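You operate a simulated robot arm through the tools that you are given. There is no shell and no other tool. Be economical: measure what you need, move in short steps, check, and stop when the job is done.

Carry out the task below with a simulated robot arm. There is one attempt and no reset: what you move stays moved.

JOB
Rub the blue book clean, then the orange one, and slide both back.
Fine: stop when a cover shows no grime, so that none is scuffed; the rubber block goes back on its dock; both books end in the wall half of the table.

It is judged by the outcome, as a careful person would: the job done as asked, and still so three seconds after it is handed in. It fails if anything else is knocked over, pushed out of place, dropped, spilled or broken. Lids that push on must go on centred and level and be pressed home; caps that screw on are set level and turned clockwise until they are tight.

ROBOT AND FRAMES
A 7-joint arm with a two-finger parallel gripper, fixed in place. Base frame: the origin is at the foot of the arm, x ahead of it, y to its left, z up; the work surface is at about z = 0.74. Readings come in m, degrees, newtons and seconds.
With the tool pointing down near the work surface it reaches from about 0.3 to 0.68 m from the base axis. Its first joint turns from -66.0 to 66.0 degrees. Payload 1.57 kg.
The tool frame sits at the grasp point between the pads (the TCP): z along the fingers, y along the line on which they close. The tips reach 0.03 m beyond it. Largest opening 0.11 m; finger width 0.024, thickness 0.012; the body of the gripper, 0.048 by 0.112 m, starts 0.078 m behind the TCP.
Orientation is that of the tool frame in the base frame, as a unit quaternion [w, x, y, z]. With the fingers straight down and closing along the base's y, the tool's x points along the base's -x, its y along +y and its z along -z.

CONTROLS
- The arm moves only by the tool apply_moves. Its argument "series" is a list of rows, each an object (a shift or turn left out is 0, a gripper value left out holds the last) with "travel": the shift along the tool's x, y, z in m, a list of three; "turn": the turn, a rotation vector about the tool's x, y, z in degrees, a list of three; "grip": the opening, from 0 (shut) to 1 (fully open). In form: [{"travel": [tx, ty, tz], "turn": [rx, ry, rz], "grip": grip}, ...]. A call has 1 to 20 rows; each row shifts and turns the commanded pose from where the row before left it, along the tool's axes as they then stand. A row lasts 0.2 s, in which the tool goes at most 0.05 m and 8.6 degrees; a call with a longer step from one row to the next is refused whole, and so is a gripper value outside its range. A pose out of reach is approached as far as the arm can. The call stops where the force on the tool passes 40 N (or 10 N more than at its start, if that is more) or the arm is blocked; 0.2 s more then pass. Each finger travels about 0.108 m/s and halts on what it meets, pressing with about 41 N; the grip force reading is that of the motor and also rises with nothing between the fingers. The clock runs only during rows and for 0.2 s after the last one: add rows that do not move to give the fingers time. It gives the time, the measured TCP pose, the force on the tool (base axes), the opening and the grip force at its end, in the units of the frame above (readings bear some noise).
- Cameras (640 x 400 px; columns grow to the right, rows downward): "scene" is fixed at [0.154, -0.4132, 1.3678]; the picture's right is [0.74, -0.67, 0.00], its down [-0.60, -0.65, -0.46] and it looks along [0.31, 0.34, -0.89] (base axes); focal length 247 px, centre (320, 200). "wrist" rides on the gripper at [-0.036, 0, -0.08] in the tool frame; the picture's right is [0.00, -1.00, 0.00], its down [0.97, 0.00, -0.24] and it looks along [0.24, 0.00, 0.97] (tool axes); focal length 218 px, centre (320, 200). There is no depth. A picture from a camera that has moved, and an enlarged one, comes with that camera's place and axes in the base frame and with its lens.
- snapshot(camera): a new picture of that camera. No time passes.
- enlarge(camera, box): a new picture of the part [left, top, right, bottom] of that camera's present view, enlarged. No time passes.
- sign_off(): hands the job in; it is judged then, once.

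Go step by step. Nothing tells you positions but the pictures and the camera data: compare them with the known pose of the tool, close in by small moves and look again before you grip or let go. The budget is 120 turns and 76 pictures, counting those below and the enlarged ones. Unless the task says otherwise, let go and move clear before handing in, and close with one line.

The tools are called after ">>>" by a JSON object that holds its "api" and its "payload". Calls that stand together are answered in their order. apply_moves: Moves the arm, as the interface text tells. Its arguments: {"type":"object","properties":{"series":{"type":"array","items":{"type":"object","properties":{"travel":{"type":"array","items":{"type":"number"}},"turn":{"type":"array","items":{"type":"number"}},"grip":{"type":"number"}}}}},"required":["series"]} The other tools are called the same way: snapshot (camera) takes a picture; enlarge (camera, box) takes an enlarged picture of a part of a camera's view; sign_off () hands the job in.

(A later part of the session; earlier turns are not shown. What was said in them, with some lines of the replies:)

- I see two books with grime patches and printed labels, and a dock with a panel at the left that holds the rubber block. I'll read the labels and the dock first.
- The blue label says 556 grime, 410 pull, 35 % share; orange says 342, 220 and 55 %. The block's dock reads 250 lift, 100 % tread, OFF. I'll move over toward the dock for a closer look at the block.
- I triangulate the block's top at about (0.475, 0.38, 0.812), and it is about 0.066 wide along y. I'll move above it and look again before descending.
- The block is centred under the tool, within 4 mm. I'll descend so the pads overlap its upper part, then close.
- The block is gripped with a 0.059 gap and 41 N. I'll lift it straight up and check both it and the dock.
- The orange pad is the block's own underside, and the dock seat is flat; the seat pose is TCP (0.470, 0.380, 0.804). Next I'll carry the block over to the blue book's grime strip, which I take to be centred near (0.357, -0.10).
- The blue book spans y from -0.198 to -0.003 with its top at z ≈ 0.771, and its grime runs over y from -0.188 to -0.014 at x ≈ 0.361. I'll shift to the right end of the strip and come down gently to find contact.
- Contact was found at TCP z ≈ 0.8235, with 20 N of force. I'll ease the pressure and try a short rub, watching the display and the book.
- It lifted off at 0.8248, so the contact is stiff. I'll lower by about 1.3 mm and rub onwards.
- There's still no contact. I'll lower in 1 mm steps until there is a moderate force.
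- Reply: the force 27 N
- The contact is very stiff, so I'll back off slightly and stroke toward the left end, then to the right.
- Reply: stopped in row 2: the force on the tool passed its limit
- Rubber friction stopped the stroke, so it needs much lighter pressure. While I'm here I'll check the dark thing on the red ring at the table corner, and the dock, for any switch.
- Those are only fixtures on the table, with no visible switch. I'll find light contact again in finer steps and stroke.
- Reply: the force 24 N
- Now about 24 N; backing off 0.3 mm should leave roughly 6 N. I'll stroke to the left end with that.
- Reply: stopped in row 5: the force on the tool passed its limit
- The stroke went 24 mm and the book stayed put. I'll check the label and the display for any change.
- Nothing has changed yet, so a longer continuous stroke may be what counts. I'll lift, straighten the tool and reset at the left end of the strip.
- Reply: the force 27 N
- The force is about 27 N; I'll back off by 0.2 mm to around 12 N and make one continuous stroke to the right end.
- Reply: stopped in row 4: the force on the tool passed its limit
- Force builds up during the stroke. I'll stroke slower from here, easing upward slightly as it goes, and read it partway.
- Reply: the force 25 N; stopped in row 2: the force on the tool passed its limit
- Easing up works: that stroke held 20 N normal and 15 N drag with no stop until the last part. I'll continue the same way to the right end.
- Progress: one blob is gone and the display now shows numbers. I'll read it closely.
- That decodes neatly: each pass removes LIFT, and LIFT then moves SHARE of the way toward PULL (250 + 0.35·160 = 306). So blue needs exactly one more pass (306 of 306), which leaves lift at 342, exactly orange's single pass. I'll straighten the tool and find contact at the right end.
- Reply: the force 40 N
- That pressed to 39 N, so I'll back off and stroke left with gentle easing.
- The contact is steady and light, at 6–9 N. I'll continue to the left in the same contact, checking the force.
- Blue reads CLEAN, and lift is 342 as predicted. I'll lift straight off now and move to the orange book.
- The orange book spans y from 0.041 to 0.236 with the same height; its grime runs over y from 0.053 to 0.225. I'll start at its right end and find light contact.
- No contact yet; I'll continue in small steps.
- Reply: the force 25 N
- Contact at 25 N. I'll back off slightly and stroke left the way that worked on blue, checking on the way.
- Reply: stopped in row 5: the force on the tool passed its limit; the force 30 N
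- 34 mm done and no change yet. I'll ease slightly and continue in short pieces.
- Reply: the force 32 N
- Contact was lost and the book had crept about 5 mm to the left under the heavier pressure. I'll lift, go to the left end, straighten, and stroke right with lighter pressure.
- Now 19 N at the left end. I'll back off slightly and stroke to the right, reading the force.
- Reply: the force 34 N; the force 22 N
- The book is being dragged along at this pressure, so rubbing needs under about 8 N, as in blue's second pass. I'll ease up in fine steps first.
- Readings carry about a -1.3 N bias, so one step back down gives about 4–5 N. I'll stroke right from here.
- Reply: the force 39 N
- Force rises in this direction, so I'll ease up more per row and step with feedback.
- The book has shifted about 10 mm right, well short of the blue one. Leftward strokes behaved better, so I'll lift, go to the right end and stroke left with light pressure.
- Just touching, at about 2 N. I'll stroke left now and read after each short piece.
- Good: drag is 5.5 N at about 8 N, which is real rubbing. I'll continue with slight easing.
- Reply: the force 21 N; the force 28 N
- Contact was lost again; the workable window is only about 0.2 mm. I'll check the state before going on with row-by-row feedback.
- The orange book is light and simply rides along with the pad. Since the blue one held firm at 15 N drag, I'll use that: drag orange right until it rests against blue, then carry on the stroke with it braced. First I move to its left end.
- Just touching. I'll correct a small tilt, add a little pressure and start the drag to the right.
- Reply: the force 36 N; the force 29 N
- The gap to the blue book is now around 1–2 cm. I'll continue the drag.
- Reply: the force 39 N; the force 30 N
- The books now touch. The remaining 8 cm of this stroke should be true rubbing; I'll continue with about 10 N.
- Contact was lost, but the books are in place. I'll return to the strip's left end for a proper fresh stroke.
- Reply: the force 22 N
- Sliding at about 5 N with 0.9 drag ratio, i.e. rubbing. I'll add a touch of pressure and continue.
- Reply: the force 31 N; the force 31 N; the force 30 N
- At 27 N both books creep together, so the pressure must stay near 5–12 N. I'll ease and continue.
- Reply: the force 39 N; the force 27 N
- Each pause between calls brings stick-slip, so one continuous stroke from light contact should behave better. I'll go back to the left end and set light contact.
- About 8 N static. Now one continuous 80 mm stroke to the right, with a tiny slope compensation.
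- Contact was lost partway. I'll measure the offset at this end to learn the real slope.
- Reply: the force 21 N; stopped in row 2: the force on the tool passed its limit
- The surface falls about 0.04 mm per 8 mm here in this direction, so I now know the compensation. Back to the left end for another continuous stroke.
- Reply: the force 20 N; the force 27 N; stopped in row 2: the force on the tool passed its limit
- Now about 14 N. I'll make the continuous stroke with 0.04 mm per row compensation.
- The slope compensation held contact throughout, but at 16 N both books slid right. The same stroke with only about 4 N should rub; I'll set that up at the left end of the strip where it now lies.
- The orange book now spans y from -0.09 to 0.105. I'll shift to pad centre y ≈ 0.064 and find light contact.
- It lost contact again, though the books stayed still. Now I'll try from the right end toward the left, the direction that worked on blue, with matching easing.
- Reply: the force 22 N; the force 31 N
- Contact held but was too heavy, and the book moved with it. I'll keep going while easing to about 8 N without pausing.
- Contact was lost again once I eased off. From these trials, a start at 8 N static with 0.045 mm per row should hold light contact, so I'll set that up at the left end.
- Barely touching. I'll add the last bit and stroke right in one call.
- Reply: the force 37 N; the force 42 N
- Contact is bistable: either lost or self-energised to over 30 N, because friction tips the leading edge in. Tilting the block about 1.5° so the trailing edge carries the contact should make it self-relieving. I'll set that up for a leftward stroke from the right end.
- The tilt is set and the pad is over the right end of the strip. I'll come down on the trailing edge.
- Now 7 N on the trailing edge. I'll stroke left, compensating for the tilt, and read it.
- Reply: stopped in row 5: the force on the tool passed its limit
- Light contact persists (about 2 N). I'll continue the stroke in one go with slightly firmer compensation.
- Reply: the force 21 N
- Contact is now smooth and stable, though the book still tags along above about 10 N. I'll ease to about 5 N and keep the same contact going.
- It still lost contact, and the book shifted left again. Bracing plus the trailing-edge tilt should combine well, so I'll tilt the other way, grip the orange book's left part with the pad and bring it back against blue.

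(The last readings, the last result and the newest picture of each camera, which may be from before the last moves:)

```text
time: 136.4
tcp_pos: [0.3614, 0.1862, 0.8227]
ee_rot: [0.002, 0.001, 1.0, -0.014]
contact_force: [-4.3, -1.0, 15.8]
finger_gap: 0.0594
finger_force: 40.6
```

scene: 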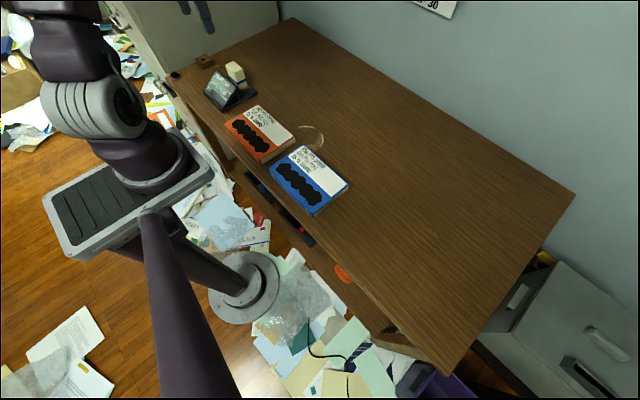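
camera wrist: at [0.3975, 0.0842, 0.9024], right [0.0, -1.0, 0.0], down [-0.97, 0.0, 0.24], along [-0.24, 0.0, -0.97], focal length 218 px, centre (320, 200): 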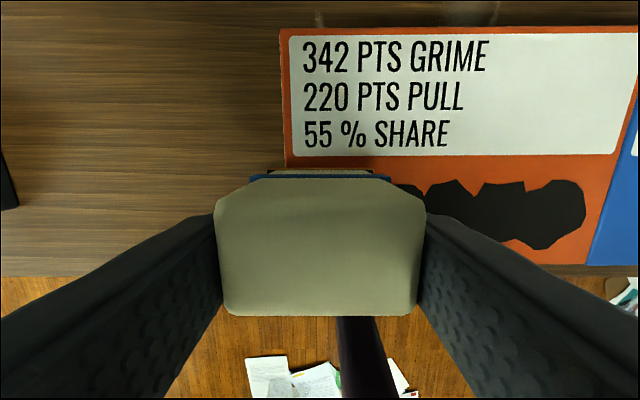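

With edge contact the stiffness is softer and easier to control; now 17 N. I'll stroke right with tilt compensation: either it rubs or it carries the book to the brace, and both are useful.

>>> {"api": "apply_moves", "payload": {"series": [{"travel": [0, -0.006, 0.00018]}, {"travel": [0, -0.008, 0.00025]}, {"travel": [0, -0.008, 0.00025]}, {"travel": [0, -0.008, 0.00025]}, {"travel": [0, -0.008, 0.00025]}]}}

>>> {"api": "apply_moves", "payload": {"series": [{"travel": [0, -0.008, 0.00025]}, {"travel": [0, -0.008, 0.00025]}, {"travel": [0, -0.008, 0.00025]}, {"travel": [0, -0.008, 0.00025]}]}}

>>> {"api": "enlarge", "payload": {"camera": "scene", "box": [200, 70, 328, 170]}}

```text
time: 137.6
tcp_pos: [0.3631, 0.1475, 0.8231]
ee_rot: [0.0, 0.001, 1.0, -0.014]
contact_force: [-0.7, -0.1, -2.2]
finger_gap: 0.0593
finger_force: 41.1
```

```text
time: 138.6
tcp_pos: [0.3611, 0.1155, 0.8223]
ee_rot: [0.002, 0.001, 1.0, -0.014]
contact_force: [-1.7, 7.1, 11.4]
finger_gap: 0.0594
finger_force: 41.3
```

```text
4.00 times, centred on (264, 120) of scene
camera zoom: at [0.1539, -0.4131, 1.3679], right [0.74, -0.67, 0.0], down [-0.6, -0.65, -0.46], along [0.31, 0.34, -0.89], focal length 987 px, centre (544, 520)
```

zoom: 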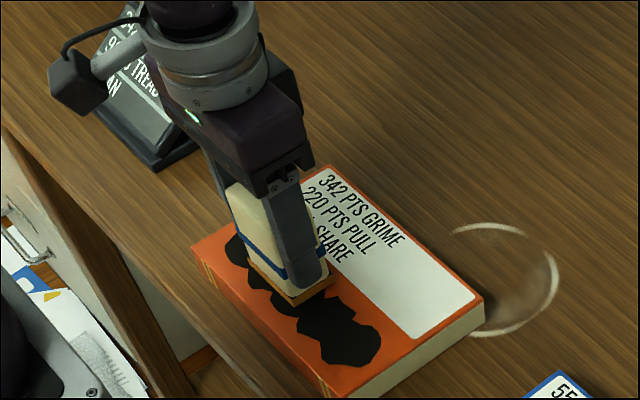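

Now the pad slid about 45 mm relative to the book, so the tilt works. I'll continue the same contact rightward at about 8 N.

>>> {"api": "apply_moves", "payload": {"series": [{"travel": [0, -0.008, 0.00016]}, {"travel": [0, -0.008, 0.00024]}, {"travel": [0, -0.008, 0.00024]}, {"travel": [0, -0.008, 0.00025]}]}}

>>> {"api": "apply_moves", "payload": {"series": [{"travel": [0, -0.008, 0.00025]}, {"travel": [0, -0.008, 0.00025]}, {"travel": [0, -0.008, 0.00025]}]}}

>>> {"api": "enlarge", "payload": {"camera": "scene", "box": [200, 70, 328, 170]}}

```text
time: 139.6
tcp_pos: [0.3618, 0.0818, 0.823]
ee_rot: [0.0, 0.002, 1.0, -0.015]
contact_force: [-1.1, -0.5, -0.8]
finger_gap: 0.0594
finger_force: 41.3
```

```text
time: 140.4
tcp_pos: [0.3635, 0.0582, 0.8234]
ee_rot: [0.001, 0.001, 1.0, -0.015]
contact_force: [0.1, 0.3, -1.7]
finger_gap: 0.0595
finger_force: 41.1
```

```text
4.00 times, centred on (264, 120) of scene
camera zoom: at [0.154, -0.4132, 1.3678], right [0.74, -0.67, 0.0], down [-0.6, -0.65, -0.46], along [0.31, 0.34, -0.89], focal length 987 px, centre (544, 520)
```

zoom: 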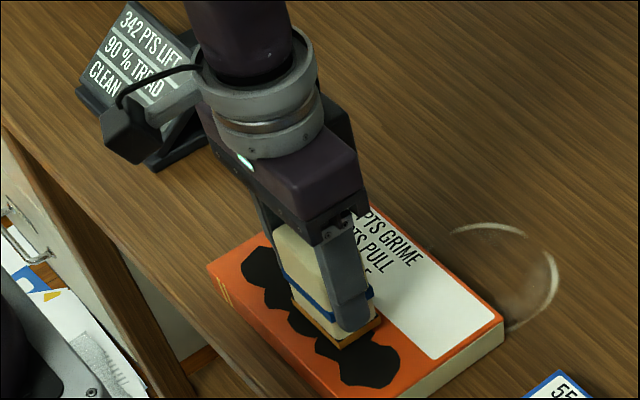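

It lost contact because my compensation ran slightly short (the tilt is 1.65°, not 1.5°). I'll restart at the left end with 0.28 mm per row.

>>> {"api": "apply_moves", "payload": {"series": [{"travel": [0, 0, -0.005]}, {"travel": [0, 0.036, 0]}, {"travel": [0, 0.036, 0]}, {}, {"travel": [0, 0, 0.0027]}, {}, {}]}}

>>> {"api": "apply_moves", "payload": {"series": [{"travel": [0, 0, 0.0002]}, {}]}}

>>> {"api": "apply_moves", "payload": {"series": [{"travel": [0, 0, 0.0002]}, {}]}}

>>> {"api": "apply_moves", "payload": {"series": [{"travel": [0, 0, 0.0002]}, {}]}}

```text
time: 142.0
tcp_pos: [0.3617, 0.1318, 0.8223]
ee_rot: [0.0, 0.002, 1.0, -0.014]
contact_force: [-0.1, -0.3, 3.5]
finger_gap: 0.0595
finger_force: 41.2
```

```text
time: 142.6
tcp_pos: [0.3618, 0.1305, 0.823]
ee_rot: [0.002, 0.002, 1.0, -0.014]
contact_force: [-0.6, -0.5, 11.0]
finger_gap: 0.0596
finger_force: 41.2
```

```text
time: 143.2
tcp_pos: [0.3614, 0.1302, 0.8227]
ee_rot: [0.002, 0.003, 1.0, -0.014]
contact_force: [2.3, -3.7, 3.5]
finger_gap: 0.0596
finger_force: 40.7
```

```text
time: 143.8
tcp_pos: [0.3614, 0.132, 0.8221]
ee_rot: [0.001, 0.002, 1.0, -0.015]
contact_force: [0.7, -3.8, 5.5]
finger_gap: 0.0595
finger_force: 40.8
```

Contact is soft at around 6 N. Now the stroke, 9 rows in two calls.

>>> {"api": "apply_moves", "payload": {"series": [{"travel": [0, -0.006, 0.00019]}, {"travel": [0, -0.008, 0.00027]}, {"travel": [0, -0.008, 0.00027]}, {"travel": [0, -0.008, 0.00027]}, {"travel": [0, -0.008, 0.00027]}]}}

>>> {"api": "apply_moves", "payload": {"series": [{"travel": [0, -0.008, 0.00027]}, {"travel": [0, -0.008, 0.00027]}, {"travel": [0, -0.008, 0.00027]}, {"travel": [0, -0.008, 0.00027]}, {"travel": [0, -0.008, 0.00027]}]}}

>>> {"api": "enlarge", "payload": {"camera": "scene", "box": [200, 70, 328, 170]}}

```text
time: 145.0
tcp_pos: [0.3617, 0.094, 0.821]
ee_rot: [0.002, 0.001, 1.0, -0.012]
contact_force: [-0.1, 16.3, 36.7]
finger_gap: 0.0597
finger_force: 41.1
```

```text
time: 146.0
tcp_pos: [0.3627, 0.0657, 0.8219]
ee_rot: [0.001, 0.0, 1.0, -0.013]
contact_force: [-1.9, 2.1, 15.4]
finger_gap: 0.0595
finger_force: 41.3
stopped in row 4: the force on the tool passed its limit (the readings are from after the stop); the commanded pose is now the measured one
```

```text
4.00 times, centred on (264, 120) of scene
camera zoom: at [0.1538, -0.4133, 1.3679], right [0.74, -0.67, 0.0], down [-0.6, -0.65, -0.47], along [0.31, 0.34, -0.89], focal length 987 px, centre (544, 520)
```

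zoom: 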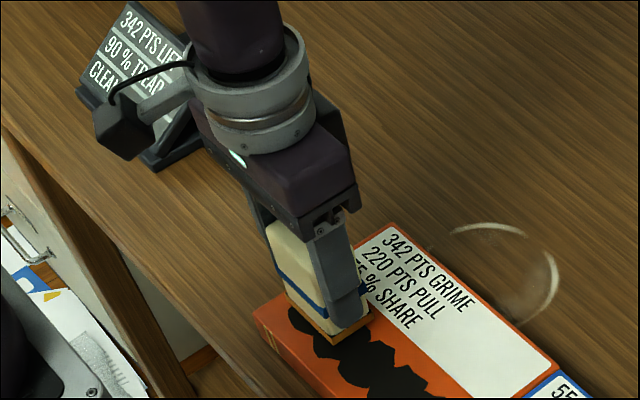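

The book is braced against blue again with the pad at its left end and still in contact. I'll ease to about 7 N and continue right from here.

>>> {"api": "apply_moves", "payload": {"series": [{"travel": [0, 0, -0.00015]}, {"travel": [0, -0.006, 0.00018]}, {"travel": [0, -0.008, 0.00025]}, {"travel": [0, -0.008, 0.00025]}, {"travel": [0, -0.008, 0.00025]}]}}

>>> {"api": "apply_moves", "payload": {"series": [{"travel": [0, -0.008, 0.00025]}, {"travel": [0, -0.008, 0.00025]}]}}

```text
time: 147.2
tcp_pos: [0.3615, 0.0362, 0.8222]
ee_rot: [0.002, 0.001, 1.0, -0.013]
contact_force: [-0.1, 8.3, 12.6]
finger_gap: 0.0596
finger_force: 40.8
```

```text
time: 147.8
tcp_pos: [0.3621, 0.0191, 0.8208]
ee_rot: [0.002, 0.001, 1.0, -0.013]
contact_force: [-0.4, 13.8, 26.4]
finger_gap: 0.0593
finger_force: 41.6
```

Contact is continuous; I'll ease a bit and continue, then look.

>>> {"api": "apply_moves", "payload": {"series": [{"travel": [0, -0.008, 0.0001]}, {"travel": [0, -0.008, 0.0002]}, {"travel": [0, -0.008, 0.00024]}]}}

>>> {"api": "enlarge", "payload": {"camera": "scene", "box": [200, 70, 340, 180]}}

```text
time: 148.6
tcp_pos: [0.361, -0.0046, 0.8216]
ee_rot: [0.001, 0.002, 1.0, -0.014]
contact_force: [-0.2, -0.5, -2.0]
finger_gap: 0.0595
finger_force: 40.9
```

```text
3.64 times, centred on (270, 125) of scene
camera zoom: at [0.154, -0.4132, 1.3678], right [0.74, -0.67, 0.0], down [-0.6, -0.65, -0.46], along [0.31, 0.34, -0.89], focal length 897 px, centre (502, 473)
```

zoom: 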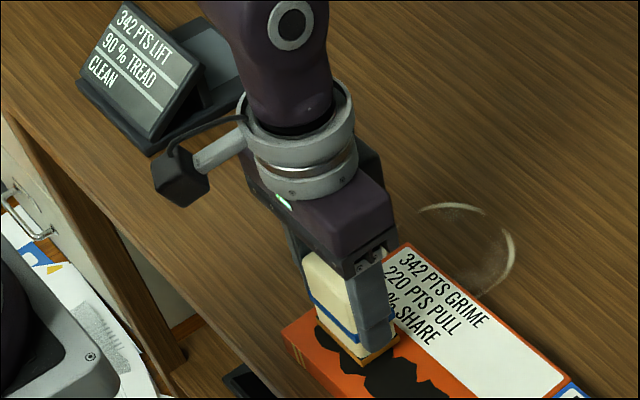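

Both books slid again, but with corrected scaling the tilted strokes did rub 50–60 mm at a time, close to what a pass needs. I'll go for one long leftward trailing-edge stroke from the right end, which also brings the books' space back.

>>> {"api": "apply_moves", "payload": {"series": [{"travel": [0, 0, -0.005]}, {"turn": [-3.1, 0, 0]}, {"travel": [0, -0.035, 0]}, {"travel": [0, -0.035, 0]}, {"travel": [0, -0.027, 0]}, {}, {"travel": [0, 0, 0.002]}, {}, {}]}}

>>> {"api": "snapshot", "payload": {"camera": "wrist"}}

>>> {"api": "apply_moves", "payload": {"series": [{"travel": [0, 0, 0.0004]}, {}]}}

>>> {"api": "apply_moves", "payload": {"series": [{"travel": [0, 0, 0.0003]}, {}]}}

>>> {"api": "apply_moves", "payload": {"series": [{"travel": [0, 0, 0.0001]}, {}]}}

>>> {"api": "apply_moves", "payload": {"series": [{"travel": [0, 0, 0.0001]}, {}]}}

```text
time: 150.6
tcp_pos: [0.36, -0.1009, 0.824]
ee_rot: [0.003, 0.001, 1.0, 0.015]
contact_force: [-0.4, -0.6, -0.9]
finger_gap: 0.0596
finger_force: 41.4
```

```text
22 pictures are left
camera wrist: at [0.3964, -0.1033, 0.9029], right [0.0, -1.0, -0.03], down [-0.97, 0.0, 0.24], along [-0.24, 0.03, -0.97], focal length 218 px, centre (320, 200)
```

wrist: 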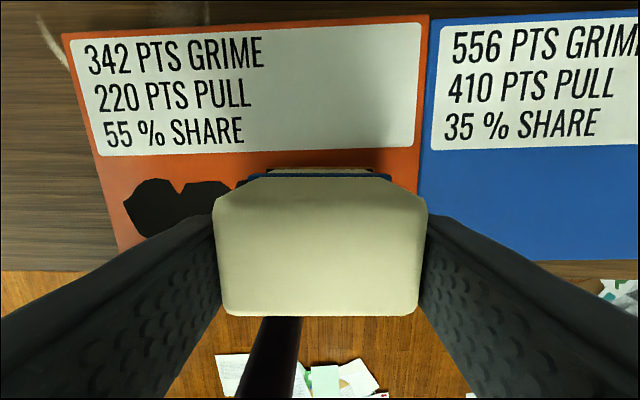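

```text
time: 151.2
tcp_pos: [0.3615, -0.1007, 0.822]
ee_rot: [0.002, 0.001, 1.0, 0.014]
contact_force: [0.7, -0.5, -1.0]
finger_gap: 0.0594
finger_force: 40.6
```

```text
time: 151.8
tcp_pos: [0.3599, -0.1009, 0.8234]
ee_rot: [0.002, 0.001, 1.0, 0.014]
contact_force: [0.2, -0.3, -1.5]
finger_gap: 0.0596
finger_force: 41.1
```

```text
time: 152.4
tcp_pos: [0.3607, -0.1012, 0.8223]
ee_rot: [0.001, 0.001, 1.0, 0.014]
contact_force: [0.6, -0.2, 13.7]
finger_gap: 0.0596
finger_force: 40.6
```

```text
time: 153.0
tcp_pos: [0.362, -0.1007, 0.8219]
ee_rot: [0.002, 0.001, 1.0, 0.014]
contact_force: [-1.0, 1.2, 31.4]
finger_gap: 0.0594
finger_force: 41.1
```

31 N; I'll ease to about 8 N and run one long continuous stroke left.

>>> {"api": "apply_moves", "payload": {"series": [{"travel": [0, 0, -0.00022]}, {"travel": [0, 0.006, 0.00014]}, {"travel": [0, 0.008, 0.00018]}, {"travel": [0, 0.008, 0.00018]}, {"travel": [0, 0.008, 0.00018]}, {"travel": [0, 0.008, 0.00018]}]}}

>>> {"api": "apply_moves", "payload": {"series": [{"travel": [0, 0.008, 0.00018]}, {"travel": [0, 0.008, 0.00018]}, {"travel": [0, 0.008, 0.00018]}, {"travel": [0, 0.008, 0.00018]}, {"travel": [0, 0.008, 0.00018]}]}}

>>> {"api": "enlarge", "payload": {"camera": "scene", "box": [200, 70, 340, 190]}}

```text
time: 154.2
tcp_pos: [0.362, -0.074, 0.8216]
ee_rot: [0.002, 0.001, 1.0, 0.014]
contact_force: [-3.1, 0.9, 15.1]
finger_gap: 0.0597
finger_force: 40.1
stopped in row 5: the force on the tool passed its limit (the readings are from after the stop); the commanded pose is now the measured one
```

```text
time: 155.4
tcp_pos: [0.3616, -0.0347, 0.8213]
ee_rot: [0.003, 0.004, 1.0, 0.012]
contact_force: [0.3, -16.5, 33.8]
finger_gap: 0.0596
finger_force: 40.8
```

```text
3.33 times, centred on (270, 130) of scene
camera zoom: at [0.1536, -0.4135, 1.3678], right [0.74, -0.67, 0.0], down [-0.6, -0.65, -0.47], along [0.31, 0.34, -0.89], focal length 822 px, centre (487, 433)
```

zoom: 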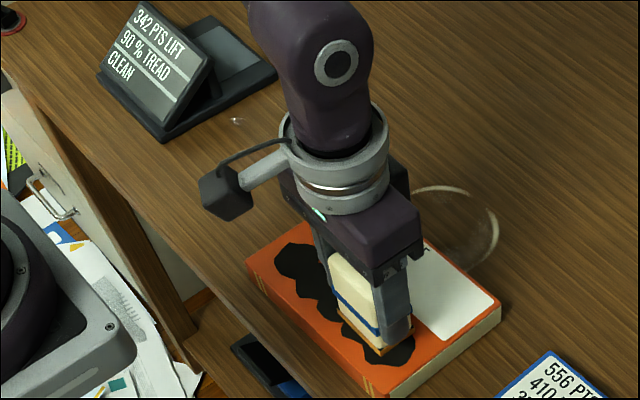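

>>> {"api": "apply_moves", "payload": {"series": [{"travel": [0, 0, -0.00022]}, {}]}}

```text
time: 156.0
tcp_pos: [0.3625, -0.0345, 0.82]
ee_rot: [0.003, 0.003, 1.0, 0.013]
contact_force: [-0.7, -16.5, 38.4]
finger_gap: 0.0596
finger_force: 41.2
```

Interesting: force rose although I raised the command, so the arm integrates its position error over time and slow strokes wind up. A fast stroke from light contact should avoid that. I'll reset at the right end.

>>> {"api": "apply_moves", "payload": {"series": [{"travel": [0, 0, -0.004]}, {"travel": [0, -0.022, 0]}, {}, {}, {"travel": [0, 0, 0.003]}, {}, {}, {}]}}

>>> {"api": "apply_moves", "payload": {"series": [{"travel": [0, 0, 0.0003]}, {}, {}]}}

>>> {"api": "apply_moves", "payload": {"series": [{"travel": [0, 0, 0.0002]}, {}, {}]}}

>>> {"api": "apply_moves", "payload": {"series": [{"travel": [0, 0, 0.0001]}, {}, {}]}}

```text
time: 157.8
tcp_pos: [0.3621, -0.0574, 0.821]
ee_rot: [0.001, 0.001, 1.0, 0.013]
contact_force: [-0.2, 0.1, 3.5]
finger_gap: 0.0594
finger_force: 41.0
```

```text
time: 158.6
tcp_pos: [0.3617, -0.0573, 0.8216]
ee_rot: [0.002, 0.002, 1.0, 0.013]
contact_force: [0.4, 0.2, -1.6]
finger_gap: 0.0595
finger_force: 40.8
```

```text
time: 159.4
tcp_pos: [0.3621, -0.0568, 0.821]
ee_rot: [0.002, 0.002, 1.0, 0.013]
contact_force: [-0.5, -1.6, 5.9]
finger_gap: 0.0595
finger_force: 41.1
```

```text
time: 160.2
tcp_pos: [0.3623, -0.0565, 0.8215]
ee_rot: [0.003, 0.002, 1.0, 0.013]
contact_force: [1.7, -0.8, 27.8]
finger_gap: 0.0594
finger_force: 41.3
```

Contact set. Now a fast stroke: 4 rows of 25 mm with matching compensation.

>>> {"api": "apply_moves", "payload": {"series": [{"travel": [0, 0.015, 0.0002]}, {"travel": [0, 0.03, 0.00066]}, {"travel": [0, 0.03, 0.00066]}, {"travel": [0, 0.03, 0.00066]}]}}

>>> {"api": "enlarge", "payload": {"camera": "scene", "box": [200, 70, 340, 190]}}

```text
time: 160.8
tcp_pos: [0.3632, -0.0224, 0.8218]
ee_rot: [0.002, 0.004, 1.0, 0.013]
contact_force: [-1.1, 8.9, 16.0]
finger_gap: 0.0594
finger_force: 41.0
stopped in row 2: the force on the tool passed its limit (the readings are from after the stop); the commanded pose is now the measured one
```

```text
3.33 times, centred on (270, 130) of scene
camera zoom: at [0.1538, -0.413, 1.3679], right [0.74, -0.67, 0.0], down [-0.6, -0.65, -0.46], along [0.31, 0.34, -0.89], focal length 822 px, centre (487, 433)
```

zoom: 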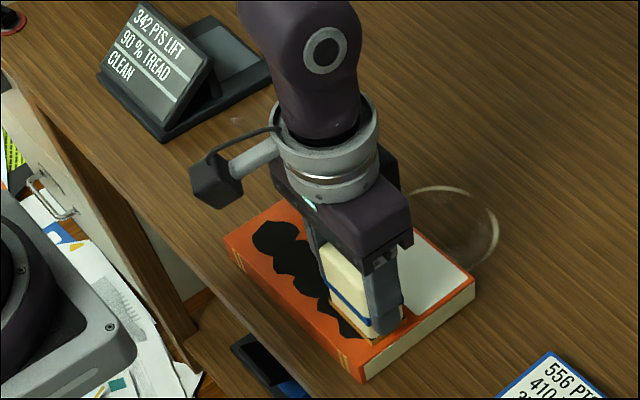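

Too heavy a start. I'm still at the strip's right end, so I'll back off until just touching and sweep from there.

>>> {"api": "apply_moves", "payload": {"series": [{"travel": [0, 0, -0.0005]}, {}, {}]}}

>>> {"api": "apply_moves", "payload": {"series": [{"travel": [0, 0, 0.0001]}, {}, {}]}}

>>> {"api": "apply_moves", "payload": {"series": [{"travel": [0, 0, 0.0001]}, {}, {}]}}

```text
time: 161.6
tcp_pos: [0.3643, -0.0229, 0.8224]
ee_rot: [0.003, 0.005, 1.0, 0.011]
contact_force: [0.2, 0.1, -1.3]
finger_gap: 0.0592
finger_force: 41.0
```

```text
time: 162.3
tcp_pos: [0.3629, -0.0231, 0.8216]
ee_rot: [0.003, 0.004, 1.0, 0.011]
contact_force: [0.0, 0.4, -0.6]
finger_gap: 0.0597
finger_force: 41.2
```

```text
time: 163.2
tcp_pos: [0.3631, -0.0235, 0.8221]
ee_rot: [0.003, 0.005, 1.0, 0.012]
contact_force: [1.1, -1.2, 14.9]
finger_gap: 0.0592
finger_force: 41.1
```

>>> {"api": "apply_moves", "payload": {"series": [{"travel": [0, 0, -8e-05]}, {"travel": [0, 0.02, 0.00034]}, {"travel": [0, 0.03, 0.00055]}, {"travel": [0, 0.03, 0.00055]}, {"travel": [0, 0.02, 0.00037]}]}}

>>> {"api": "enlarge", "payload": {"camera": "scene", "box": [200, 70, 340, 190]}}

```text
time: 164.3
tcp_pos: [0.3647, 0.0775, 0.8217]
ee_rot: [0.002, 0.004, 1.0, 0.012]
contact_force: [0.6, -0.6, -1.2]
finger_gap: 0.0593
finger_force: 41.9
```

```text
3.33 times, centred on (270, 130) of scene
camera zoom: at [0.154, -0.4132, 1.3678], right [0.74, -0.67, 0.0], down [-0.6, -0.65, -0.46], along [0.31, 0.34, -0.89], focal length 822 px, centre (487, 433)
```

zoom: 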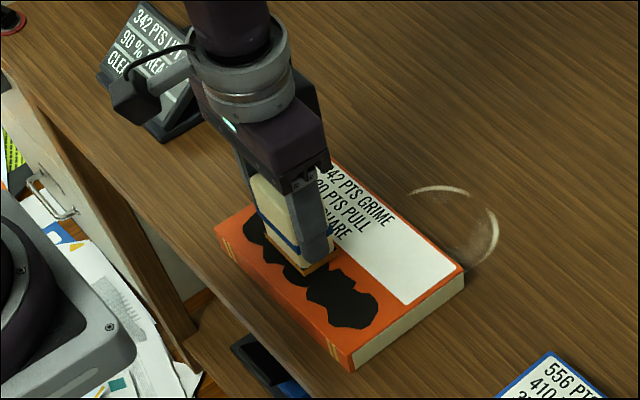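

That moved the book only 14 mm over a 100 mm sweep, so it nearly worked; contact faded before the end. I'll retrace and repeat with slightly more compensation.

>>> {"api": "apply_moves", "payload": {"series": [{"travel": [0, 0, -0.002]}, {"travel": [0, -0.043, -0.00078]}, {"travel": [0, -0.043, -0.00078]}, {}, {"travel": [0, 0, 0.0019]}, {}, {}]}}

>>> {"api": "apply_moves", "payload": {"series": [{"travel": [0, 0, 0.0001]}, {}, {}]}}

>>> {"api": "apply_moves", "payload": {"series": [{"travel": [0, 0, 6e-05]}, {}, {}]}}

```text
time: 165.9
tcp_pos: [0.3638, -0.0093, 0.8206]
ee_rot: [0.003, 0.004, 1.0, 0.011]
contact_force: [0.2, -1.8, 5.3]
finger_gap: 0.0595
finger_force: 40.9
```

```text
time: 166.8
tcp_pos: [0.3638, -0.0092, 0.8214]
ee_rot: [0.003, 0.004, 1.0, 0.012]
contact_force: [2.0, 2.4, 18.4]
finger_gap: 0.0595
finger_force: 41.1
```

```text
time: 167.6
tcp_pos: [0.3624, -0.0091, 0.8212]
ee_rot: [0.003, 0.004, 1.0, 0.012]
contact_force: [5.2, 1.5, 12.6]
finger_gap: 0.0595
finger_force: 40.9
```

>>> {"api": "apply_moves", "payload": {"series": [{"travel": [0, 0.02, 0.00028]}, {"travel": [0, 0.03, 0.00058]}, {"travel": [0, 0.03, 0.00058]}, {"travel": [0, 0.02, 0.0004]}]}}

>>> {"api": "enlarge", "payload": {"camera": "scene", "box": [200, 70, 340, 190]}}

```text
time: 168.6
tcp_pos: [0.3628, 0.0923, 0.822]
ee_rot: [0.002, 0.005, 1.0, 0.011]
contact_force: [0.3, -0.4, -1.6]
finger_gap: 0.0596
finger_force: 40.3
```

```text
3.33 times, centred on (270, 130) of scene
camera zoom: at [0.154, -0.4132, 1.3678], right [0.74, -0.67, 0.0], down [-0.6, -0.65, -0.46], along [0.31, 0.34, -0.89], focal length 822 px, centre (487, 433)
```

zoom: 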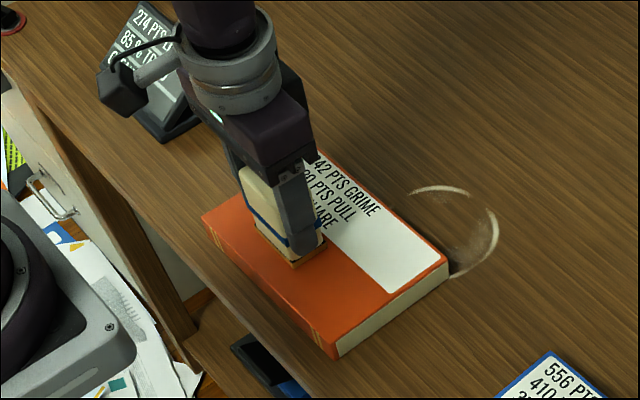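

Orange is clean too: its strip is gone and the tread reads 85 %. I'll lift off now, level the tool, and carry the block back above the dock.

>>> {"api": "apply_moves", "payload": {"series": [{"travel": [0, 0, -0.03]}, {"travel": [0, 0, -0.045], "turn": [1.32, 0.23, -0.57]}, {"travel": [-0.01, 0.045, 0]}, {"travel": [-0.02, 0.04, 0]}, {"travel": [-0.02, 0.04, 0]}, {"travel": [-0.02, 0.04, 0]}, {"travel": [-0.02, 0.04, 0]}, {"travel": [-0.017, 0.04, 0]}, {"travel": [0, 0.042, 0]}, {}, {}]}}

>>> {"api": "enlarge", "payload": {"camera": "scene", "box": [180, 40, 340, 190]}}

>>> {"api": "snapshot", "payload": {"camera": "wrist"}}

```text
time: 170.9
tcp_pos: [0.4707, 0.3757, 0.8997]
ee_rot: [0.0, -0.001, 1.0, 0.0]
contact_force: [-0.4, -0.7, -1.6]
finger_gap: 0.0594
finger_force: 41.0
```

```text
2.67 times, centred on (260, 115) of scene
camera zoom: at [0.154, -0.4132, 1.3678], right [0.74, -0.67, 0.0], down [-0.6, -0.65, -0.46], along [0.31, 0.34, -0.89], focal length 658 px, centre (480, 427)
```

zoom: 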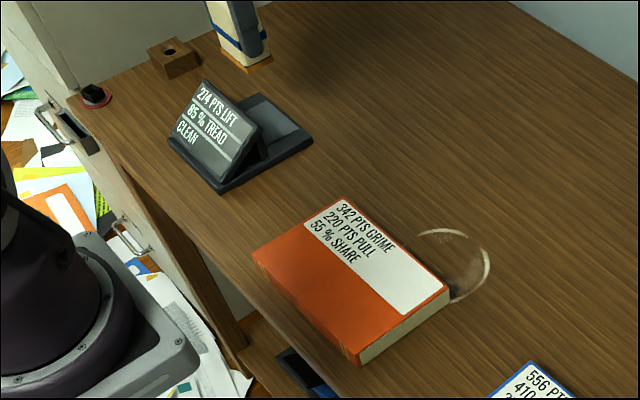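

```text
16 pictures are left
camera wrist: at [0.5061, 0.376, 0.9797], right [0.0, -1.0, 0.0], down [-0.97, 0.0, 0.24], along [-0.24, 0.0, -0.97], focal length 218 px, centre (320, 200)
```

wrist: 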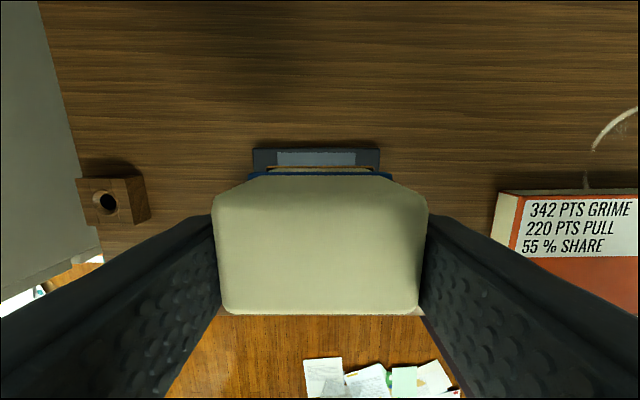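

The display reads CLEAN and the block is level above the dock. I'll centre it and lower to just above the seat, then feel for contact.

>>> {"api": "apply_moves", "payload": {"series": [{"travel": [0.0005, 0.004, 0.02]}, {"travel": [0, 0, 0.03]}, {"travel": [0, 0, 0.03]}, {"travel": [0, 0, 0.011]}, {}, {}]}}

>>> {"api": "apply_moves", "payload": {"series": [{"travel": [0, 0, 0.0015]}, {}]}}

>>> {"api": "enlarge", "payload": {"camera": "scene", "box": [180, 40, 280, 103]}}

```text
time: 172.3
tcp_pos: [0.4692, 0.3807, 0.8055]
ee_rot: [0.0, -0.001, 1.0, 0.0]
contact_force: [0.3, -0.1, -1.9]
finger_gap: 0.0595
finger_force: 41.1
```

```text
time: 172.9
tcp_pos: [0.4682, 0.3798, 0.8048]
ee_rot: [0.0, 0.0, 1.0, 0.0]
contact_force: [-0.1, 0.6, -0.7]
finger_gap: 0.0596
finger_force: 41.3
```

```text
6.35 times, centred on (230, 72) of scene
camera zoom: at [0.154, -0.4132, 1.3678], right [0.74, -0.67, 0.0], down [-0.6, -0.65, -0.46], along [0.31, 0.34, -0.89], focal length 1566 px, centre (891, 1016)
```

zoom: 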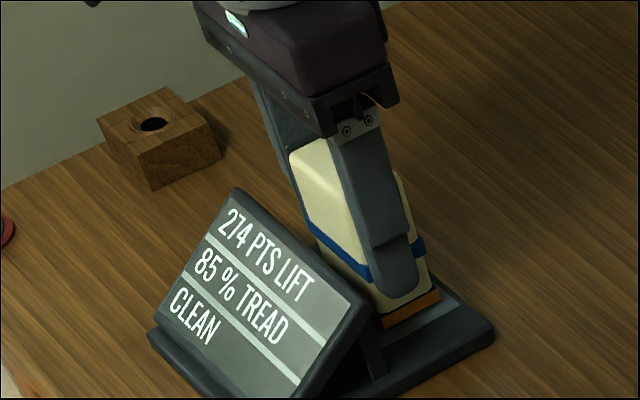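

It's nearly seated in its original place. I'll lower until the seat takes the load.

>>> {"api": "apply_moves", "payload": {"series": [{"travel": [-0.001, 0, 0.0007]}, {}]}}

>>> {"api": "apply_moves", "payload": {"series": [{"travel": [0, 0, 0.0005]}, {}]}}

>>> {"api": "apply_moves", "payload": {"series": [{"travel": [0, 0, 0.0004]}, {}]}}

```text
time: 173.6
tcp_pos: [0.4706, 0.3815, 0.8039]
ee_rot: [0.0, -0.001, 1.0, -0.001]
contact_force: [-0.6, -0.5, -0.7]
finger_gap: 0.0595
finger_force: 40.6
```

```text
time: 174.2
tcp_pos: [0.4697, 0.38, 0.8021]
ee_rot: [0.0, -0.001, 1.0, 0.0]
contact_force: [0.7, -0.8, -2.0]
finger_gap: 0.0596
finger_force: 40.9
```

```text
time: 174.8
tcp_pos: [0.4707, 0.3812, 0.8032]
ee_rot: [0.0, -0.001, 1.0, 0.001]
contact_force: [-3.1, 0.0, 5.5]
finger_gap: 0.0596
finger_force: 40.9
```

Contact with the seat. I'll open the fingers and rise straight up.

>>> {"api": "apply_moves", "payload": {"series": [{"grip": 0.7}, {"grip": 1.0}, {}, {}, {"travel": [0, 0, -0.02]}, {"travel": [0, 0, -0.03]}, {"travel": [0, 0, -0.04]}, {"travel": [0, 0, -0.02]}, {}]}}

>>> {"api": "snapshot", "payload": {"camera": "wrist"}}

>>> {"api": "snapshot", "payload": {"camera": "scene"}}

```text
time: 176.8
tcp_pos: [0.4696, 0.3822, 0.9133]
ee_rot: [-0.001, 0.0, 1.0, 0.0]
contact_force: [-0.1, -0.2, -0.8]
finger_gap: 0.1096
finger_force: 0.0
```

```text
14 pictures are left
camera wrist: at [0.5057, 0.3813, 0.9936], right [0.0, -1.0, 0.0], down [-0.97, 0.0, 0.24], along [-0.24, 0.0, -0.97], focal length 218 px, centre (320, 200)
```

wrist: 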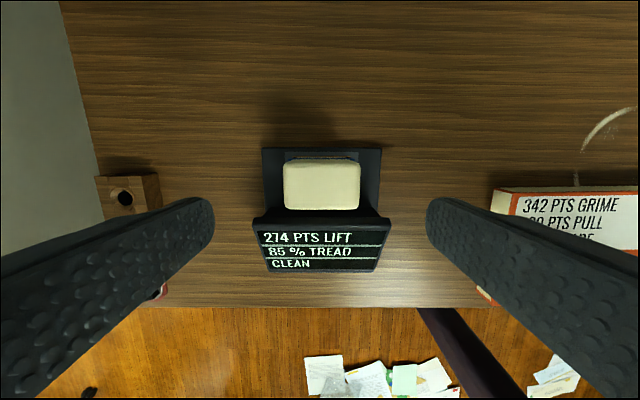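

```text
13 pictures are left
```

scene: 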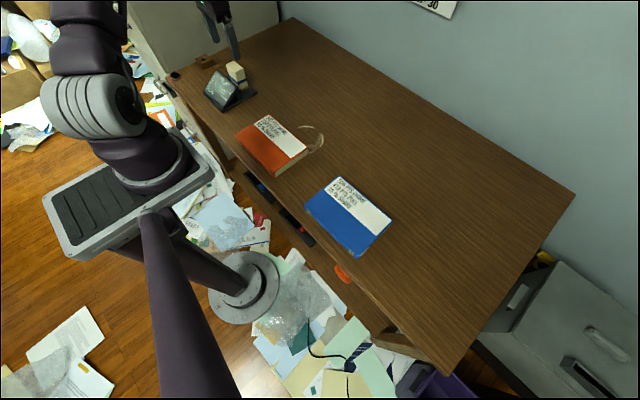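

The block is seated on its dock exactly as before, and both books are clean. Orange lies at y from -0.03 to 0.167 and blue at y from -0.35 to -0.16, both with front edges near x = 0.325. I'll go in front of orange with the fingers open as a two-point pusher.

>>> {"api": "apply_moves", "payload": {"series": [{"travel": [0.02, -0.039, 0]}, {"travel": [0.02, -0.039, 0]}, {"travel": [0.02, -0.039, 0]}, {"travel": [0.02, -0.039, 0]}, {"travel": [0.02, -0.039, 0]}, {"travel": [0.02, -0.039, 0]}, {"travel": [0.02, -0.039, 0]}, {"travel": [0.024, -0.04, 0]}, {}, {"travel": [0, 0, 0.04]}, {"travel": [0, 0, 0.03]}, {}]}}

>>> {"api": "snapshot", "payload": {"camera": "wrist"}}

>>> {"api": "enlarge", "payload": {"camera": "scene", "box": [200, 80, 340, 190]}}

```text
time: 179.3
tcp_pos: [0.3075, 0.0681, 0.8431]
ee_rot: [0.0, -0.001, 1.0, 0.0]
contact_force: [0.6, 0.6, 0.0]
finger_gap: 0.1096
finger_force: 0.2
```

```text
12 pictures are left
camera wrist: at [0.3423, 0.0671, 0.9236], right [0.0, -1.0, 0.0], down [-0.97, 0.0, 0.24], along [-0.24, 0.0, -0.97], focal length 218 px, centre (320, 200)
```

wrist: 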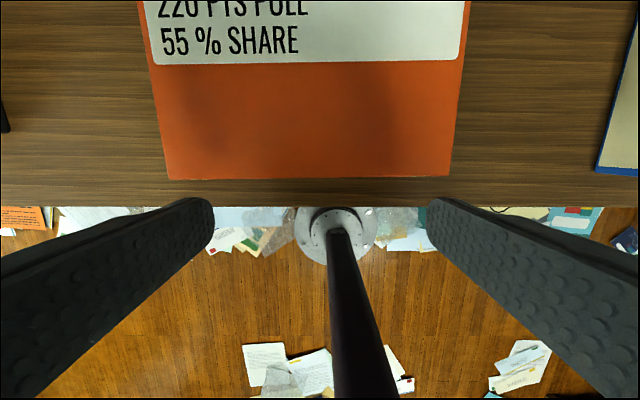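

```text
3.64 times, centred on (270, 135) of scene
camera zoom: at [0.154, -0.4132, 1.3678], right [0.74, -0.67, 0.0], down [-0.6, -0.65, -0.46], along [0.31, 0.34, -0.89], focal length 897 px, centre (502, 436)
```

zoom: 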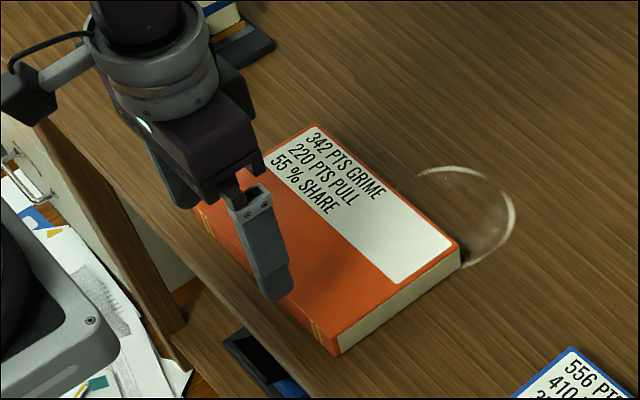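

The front edge is at x ≈ 0.3205 and the book is centred at y ≈ 0.073. I'll back off 8 mm, descend to TCP z ≈ 0.783, and check clearance.

>>> {"api": "apply_moves", "payload": {"series": [{"travel": [0.008, 0.005, 0]}, {}, {"travel": [0, 0, 0.03]}, {"travel": [0, 0, 0.02]}, {"travel": [0, 0, 0.01]}, {}]}}

>>> {"api": "snapshot", "payload": {"camera": "wrist"}}

```text
time: 180.8
tcp_pos: [0.2984, 0.0711, 0.7831]
ee_rot: [0.0, -0.001, 1.0, 0.0]
contact_force: [-0.4, 0.5, -0.3]
finger_gap: 0.1101
finger_force: 0.1
```

```text
10 pictures are left
camera wrist: at [0.3349, 0.0708, 0.8634], right [0.0, -1.0, 0.0], down [-0.97, 0.0, 0.24], along [-0.24, 0.0, -0.97], focal length 218 px, centre (320, 200)
```

wrist: 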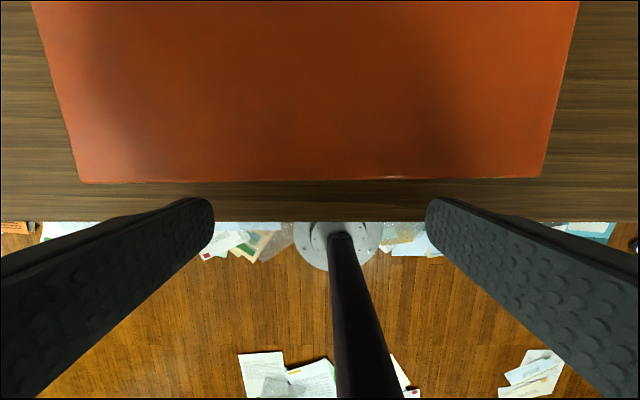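

The fingers are clear in front of the book. I'll push it straight back smoothly to a front edge near x ≈ 0.635.

>>> {"api": "apply_moves", "payload": {"series": [{"travel": [-0.008, 0, 0]}, {"travel": [-0.01, 0, 0]}, {"travel": [-0.018, 0, 0]}, {"travel": [-0.018, 0, 0]}, {"travel": [-0.018, 0, 0]}, {"travel": [-0.018, 0, 0]}, {"travel": [-0.018, 0, 0]}, {"travel": [-0.018, 0, 0]}, {"travel": [-0.018, 0, 0]}, {"travel": [-0.018, 0, 0]}, {"travel": [-0.018, 0, 0]}, {"travel": [-0.018, 0, 0]}, {"travel": [-0.018, 0, 0]}, {"travel": [-0.018, 0, 0]}, {"travel": [-0.018, 0, 0]}, {"travel": [-0.018, 0, 0]}, {"travel": [-0.018, 0, 0]}, {"travel": [-0.018, 0, 0]}, {"travel": [-0.012, 0, 0]}, {"travel": [-0.008, 0, 0]}]}}

>>> {"api": "snapshot", "payload": {"camera": "scene"}}

```text
time: 184.9
tcp_pos: [0.6259, 0.0731, 0.7817]
ee_rot: [0.0, -0.001, 1.0, -0.001]
contact_force: [-1.4, -0.8, 0.7]
finger_gap: 0.11
finger_force: 0.2
```

```text
9 pictures are left
```

scene: 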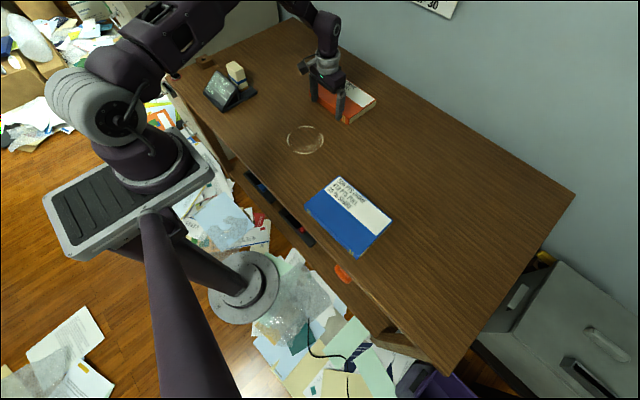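

Orange is in the wall half with its front edge near x ≈ 0.638. Now I'll back off, rise and go in front of the blue book.

>>> {"api": "apply_moves", "payload": {"series": [{"travel": [0.015, 0, 0]}, {"travel": [0.005, 0, -0.045]}, {"travel": [0, 0, -0.045]}, {"travel": [0.034, -0.0355, 0]}, {"travel": [0.034, -0.0355, 0]}, {"travel": [0.034, -0.0355, 0]}, {"travel": [0.034, -0.0355, 0]}, {"travel": [0.034, -0.0355, 0]}, {"travel": [0.034, -0.0355, 0]}, {"travel": [0.034, -0.0355, 0]}, {"travel": [0.034, -0.0355, 0]}, {"travel": [0.032, -0.0355, 0]}, {}, {}]}}

>>> {"api": "snapshot", "payload": {"camera": "wrist"}}

```text
time: 187.9
tcp_pos: [0.3016, -0.2464, 0.8726]
ee_rot: [0.001, -0.001, 1.0, 0.001]
contact_force: [0.4, 0.3, 0.4]
finger_gap: 0.1097
finger_force: 0.0
```

```text
8 pictures are left
camera wrist: at [0.3377, -0.247, 0.9522], right [0.0, -1.0, 0.0], down [-0.97, 0.0, 0.24], along [-0.24, 0.0, -0.97], focal length 218 px, centre (320, 200)
```

wrist: 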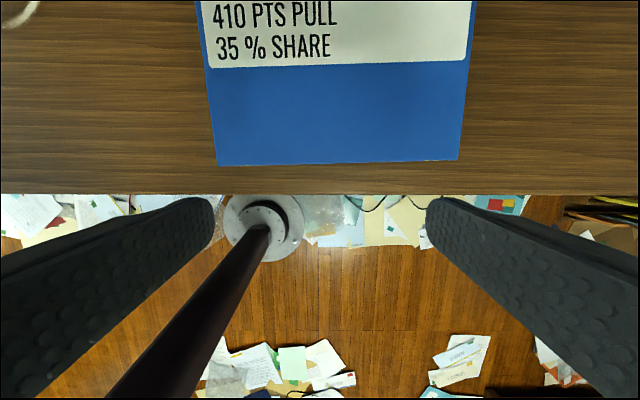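

The blue book's front edge is at x ≈ 0.323, centred at y ≈ -0.26, and the fingers clear it by 9 mm. I'll descend and start the push gently.

>>> {"api": "apply_moves", "payload": {"series": [{"travel": [0.003, -0.006, 0.03]}, {"travel": [0, 0, 0.03]}, {"travel": [0, 0, 0.0295]}, {}, {"travel": [-0.008, 0, 0]}, {"travel": [-0.01, 0, 0]}, {"travel": [-0.018, 0, 0]}, {"travel": [-0.018, 0, 0]}, {"travel": [-0.018, 0, 0]}, {"travel": [-0.018, 0, 0]}, {"travel": [-0.018, 0, 0]}, {"travel": [-0.018, 0, 0]}, {"travel": [-0.018, 0, 0]}, {"travel": [-0.018, 0, 0]}]}}

>>> {"api": "snapshot", "payload": {"camera": "scene"}}

```text
time: 190.9
tcp_pos: [0.4601, -0.2546, 0.7817]
ee_rot: [0.0, -0.001, 1.0, 0.0]
contact_force: [-3.2, 0.2, 2.2]
finger_gap: 0.1099
finger_force: 0.0
```

```text
7 pictures are left
```

scene: 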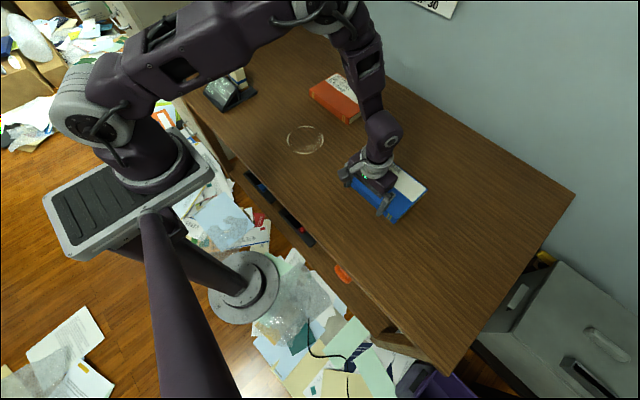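

Blue slides straight. I'll continue to about x ≈ 0.62 at the TCP.

>>> {"api": "apply_moves", "payload": {"series": [{"travel": [-0.012, 0, 0]}, {"travel": [-0.018, 0, 0]}, {"travel": [-0.018, 0, 0]}, {"travel": [-0.018, 0, 0]}, {"travel": [-0.018, 0, 0]}, {"travel": [-0.018, 0, 0]}, {"travel": [-0.018, 0, 0]}, {"travel": [-0.016, 0, 0]}, {"travel": [-0.012, 0, 0]}, {"travel": [-0.008, 0, 0]}, {"travel": [-0.005, 0, 0]}, {}]}}

>>> {"api": "snapshot", "payload": {"camera": "scene"}}

```text
time: 193.6
tcp_pos: [0.6221, -0.253, 0.7829]
ee_rot: [0.0, 0.0, 1.0, 0.0]
contact_force: [-3.2, -0.5, 0.9]
finger_gap: 0.1101
finger_force: 0.1
```

```text
6 pictures are left
```

scene: 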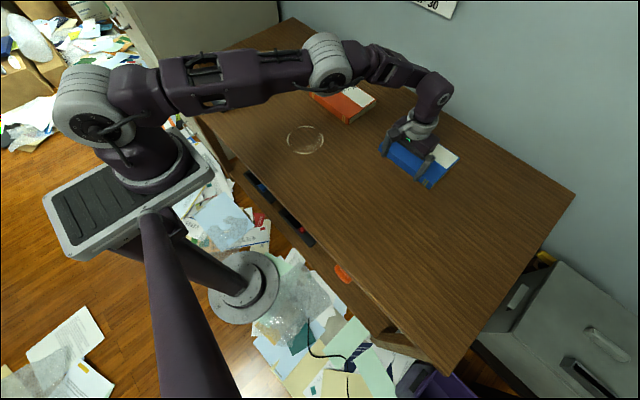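

Blue's front edge is now near x ≈ 0.634, level with orange. I'll back off, rise clear and check the whole scene.

>>> {"api": "apply_moves", "payload": {"series": [{"travel": [0.015, 0, 0]}, {"travel": [0.01, 0, -0.04]}, {"travel": [0.01, 0, -0.045]}, {"travel": [0.04, 0.02, -0.04]}, {"travel": [0.045, 0.02, -0.02]}, {"travel": [0.045, 0.02, 0]}, {"travel": [0.045, 0.02, 0]}, {"travel": [0.045, 0.02, 0]}, {"travel": [0, 0.04, 0]}, {}]}}

>>> {"api": "snapshot", "payload": {"camera": "scene"}}

>>> {"api": "enlarge", "payload": {"camera": "scene", "box": [190, 50, 480, 230]}}

```text
refused: row 4 steps farther than a row can; nothing moved
```

```text
5 pictures are left
```

scene: 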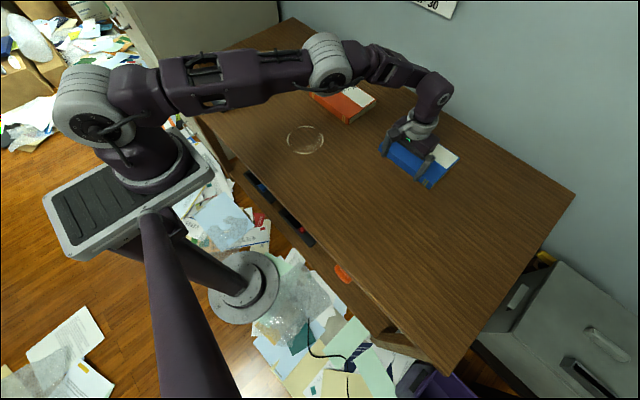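

```text
2.21 times, centred on (335, 140) of scene
camera zoom: at [0.1539, -0.4132, 1.3679], right [0.74, -0.67, 0.0], down [-0.6, -0.65, -0.47], along [0.31, 0.34, -0.89], focal length 544 px, centre (287, 332)
```

zoom: 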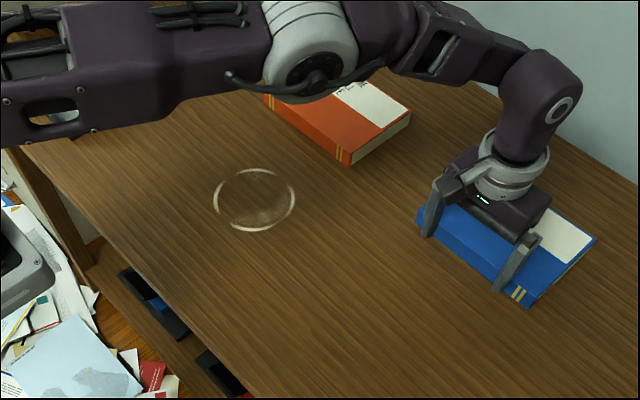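

That call was refused because one step was too long, and nothing moved. I'll retreat with smaller rows.

>>> {"api": "apply_moves", "payload": {"series": [{"travel": [0.015, 0, 0]}, {"travel": [0.005, 0, -0.035]}, {"travel": [0.005, 0, -0.04]}, {"travel": [0.02, 0, -0.035]}, {"travel": [0.035, 0.015, -0.02]}, {"travel": [0.04, 0.015, 0]}, {"travel": [0.04, 0.015, 0]}, {"travel": [0.04, 0.015, 0]}, {"travel": [0.04, 0.015, 0]}, {}]}}

>>> {"api": "snapshot", "payload": {"camera": "scene"}}

>>> {"api": "snapshot", "payload": {"camera": "wrist"}}

```text
time: 195.8
tcp_pos: [0.3811, -0.1779, 0.9125]
ee_rot: [0.001, -0.001, 1.0, 0.0]
contact_force: [0.2, -0.4, 0.2]
finger_gap: 0.11
finger_force: 0.2
```

```text
3 pictures are left
```

scene: 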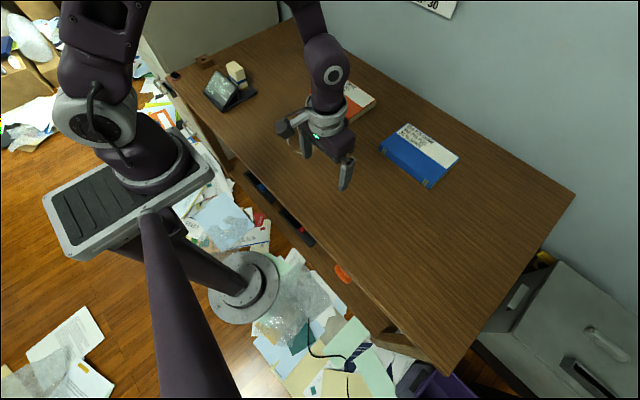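

```text
2 pictures are left
camera wrist: at [0.4174, -0.178, 0.9927], right [0.0, -1.0, 0.0], down [-0.97, 0.0, 0.24], along [-0.24, 0.0, -0.97], focal length 218 px, centre (320, 200)
```

wrist: 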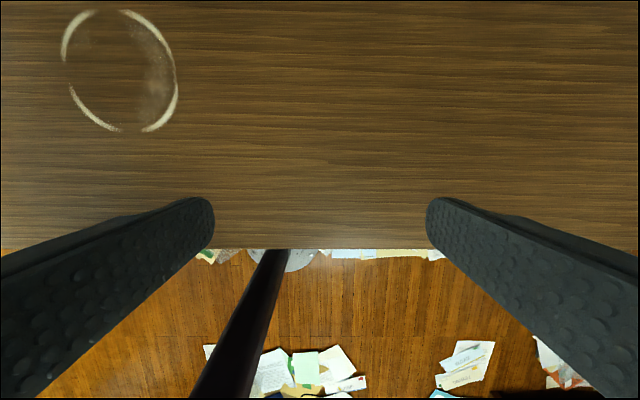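

Both covers are clean, the block is on its dock reading CLEAN, and both books lie past the table's midline with the arm clear. I'm handing the job in.

>>> {"api": "sign_off", "payload": {}}

```text
The job is handed in.
```

Both books are rubbed clean and pushed back, blue first and then orange. The rubber block is back on its dock, the gripper is open and the arm is clear. While I was rubbing the orange book it slid back and forth on the table, and at times pushed the blue one along to the right. Their front edges are only about 1–3 cm past my estimate of the table's midline, but most of each book is well inside the wall half.
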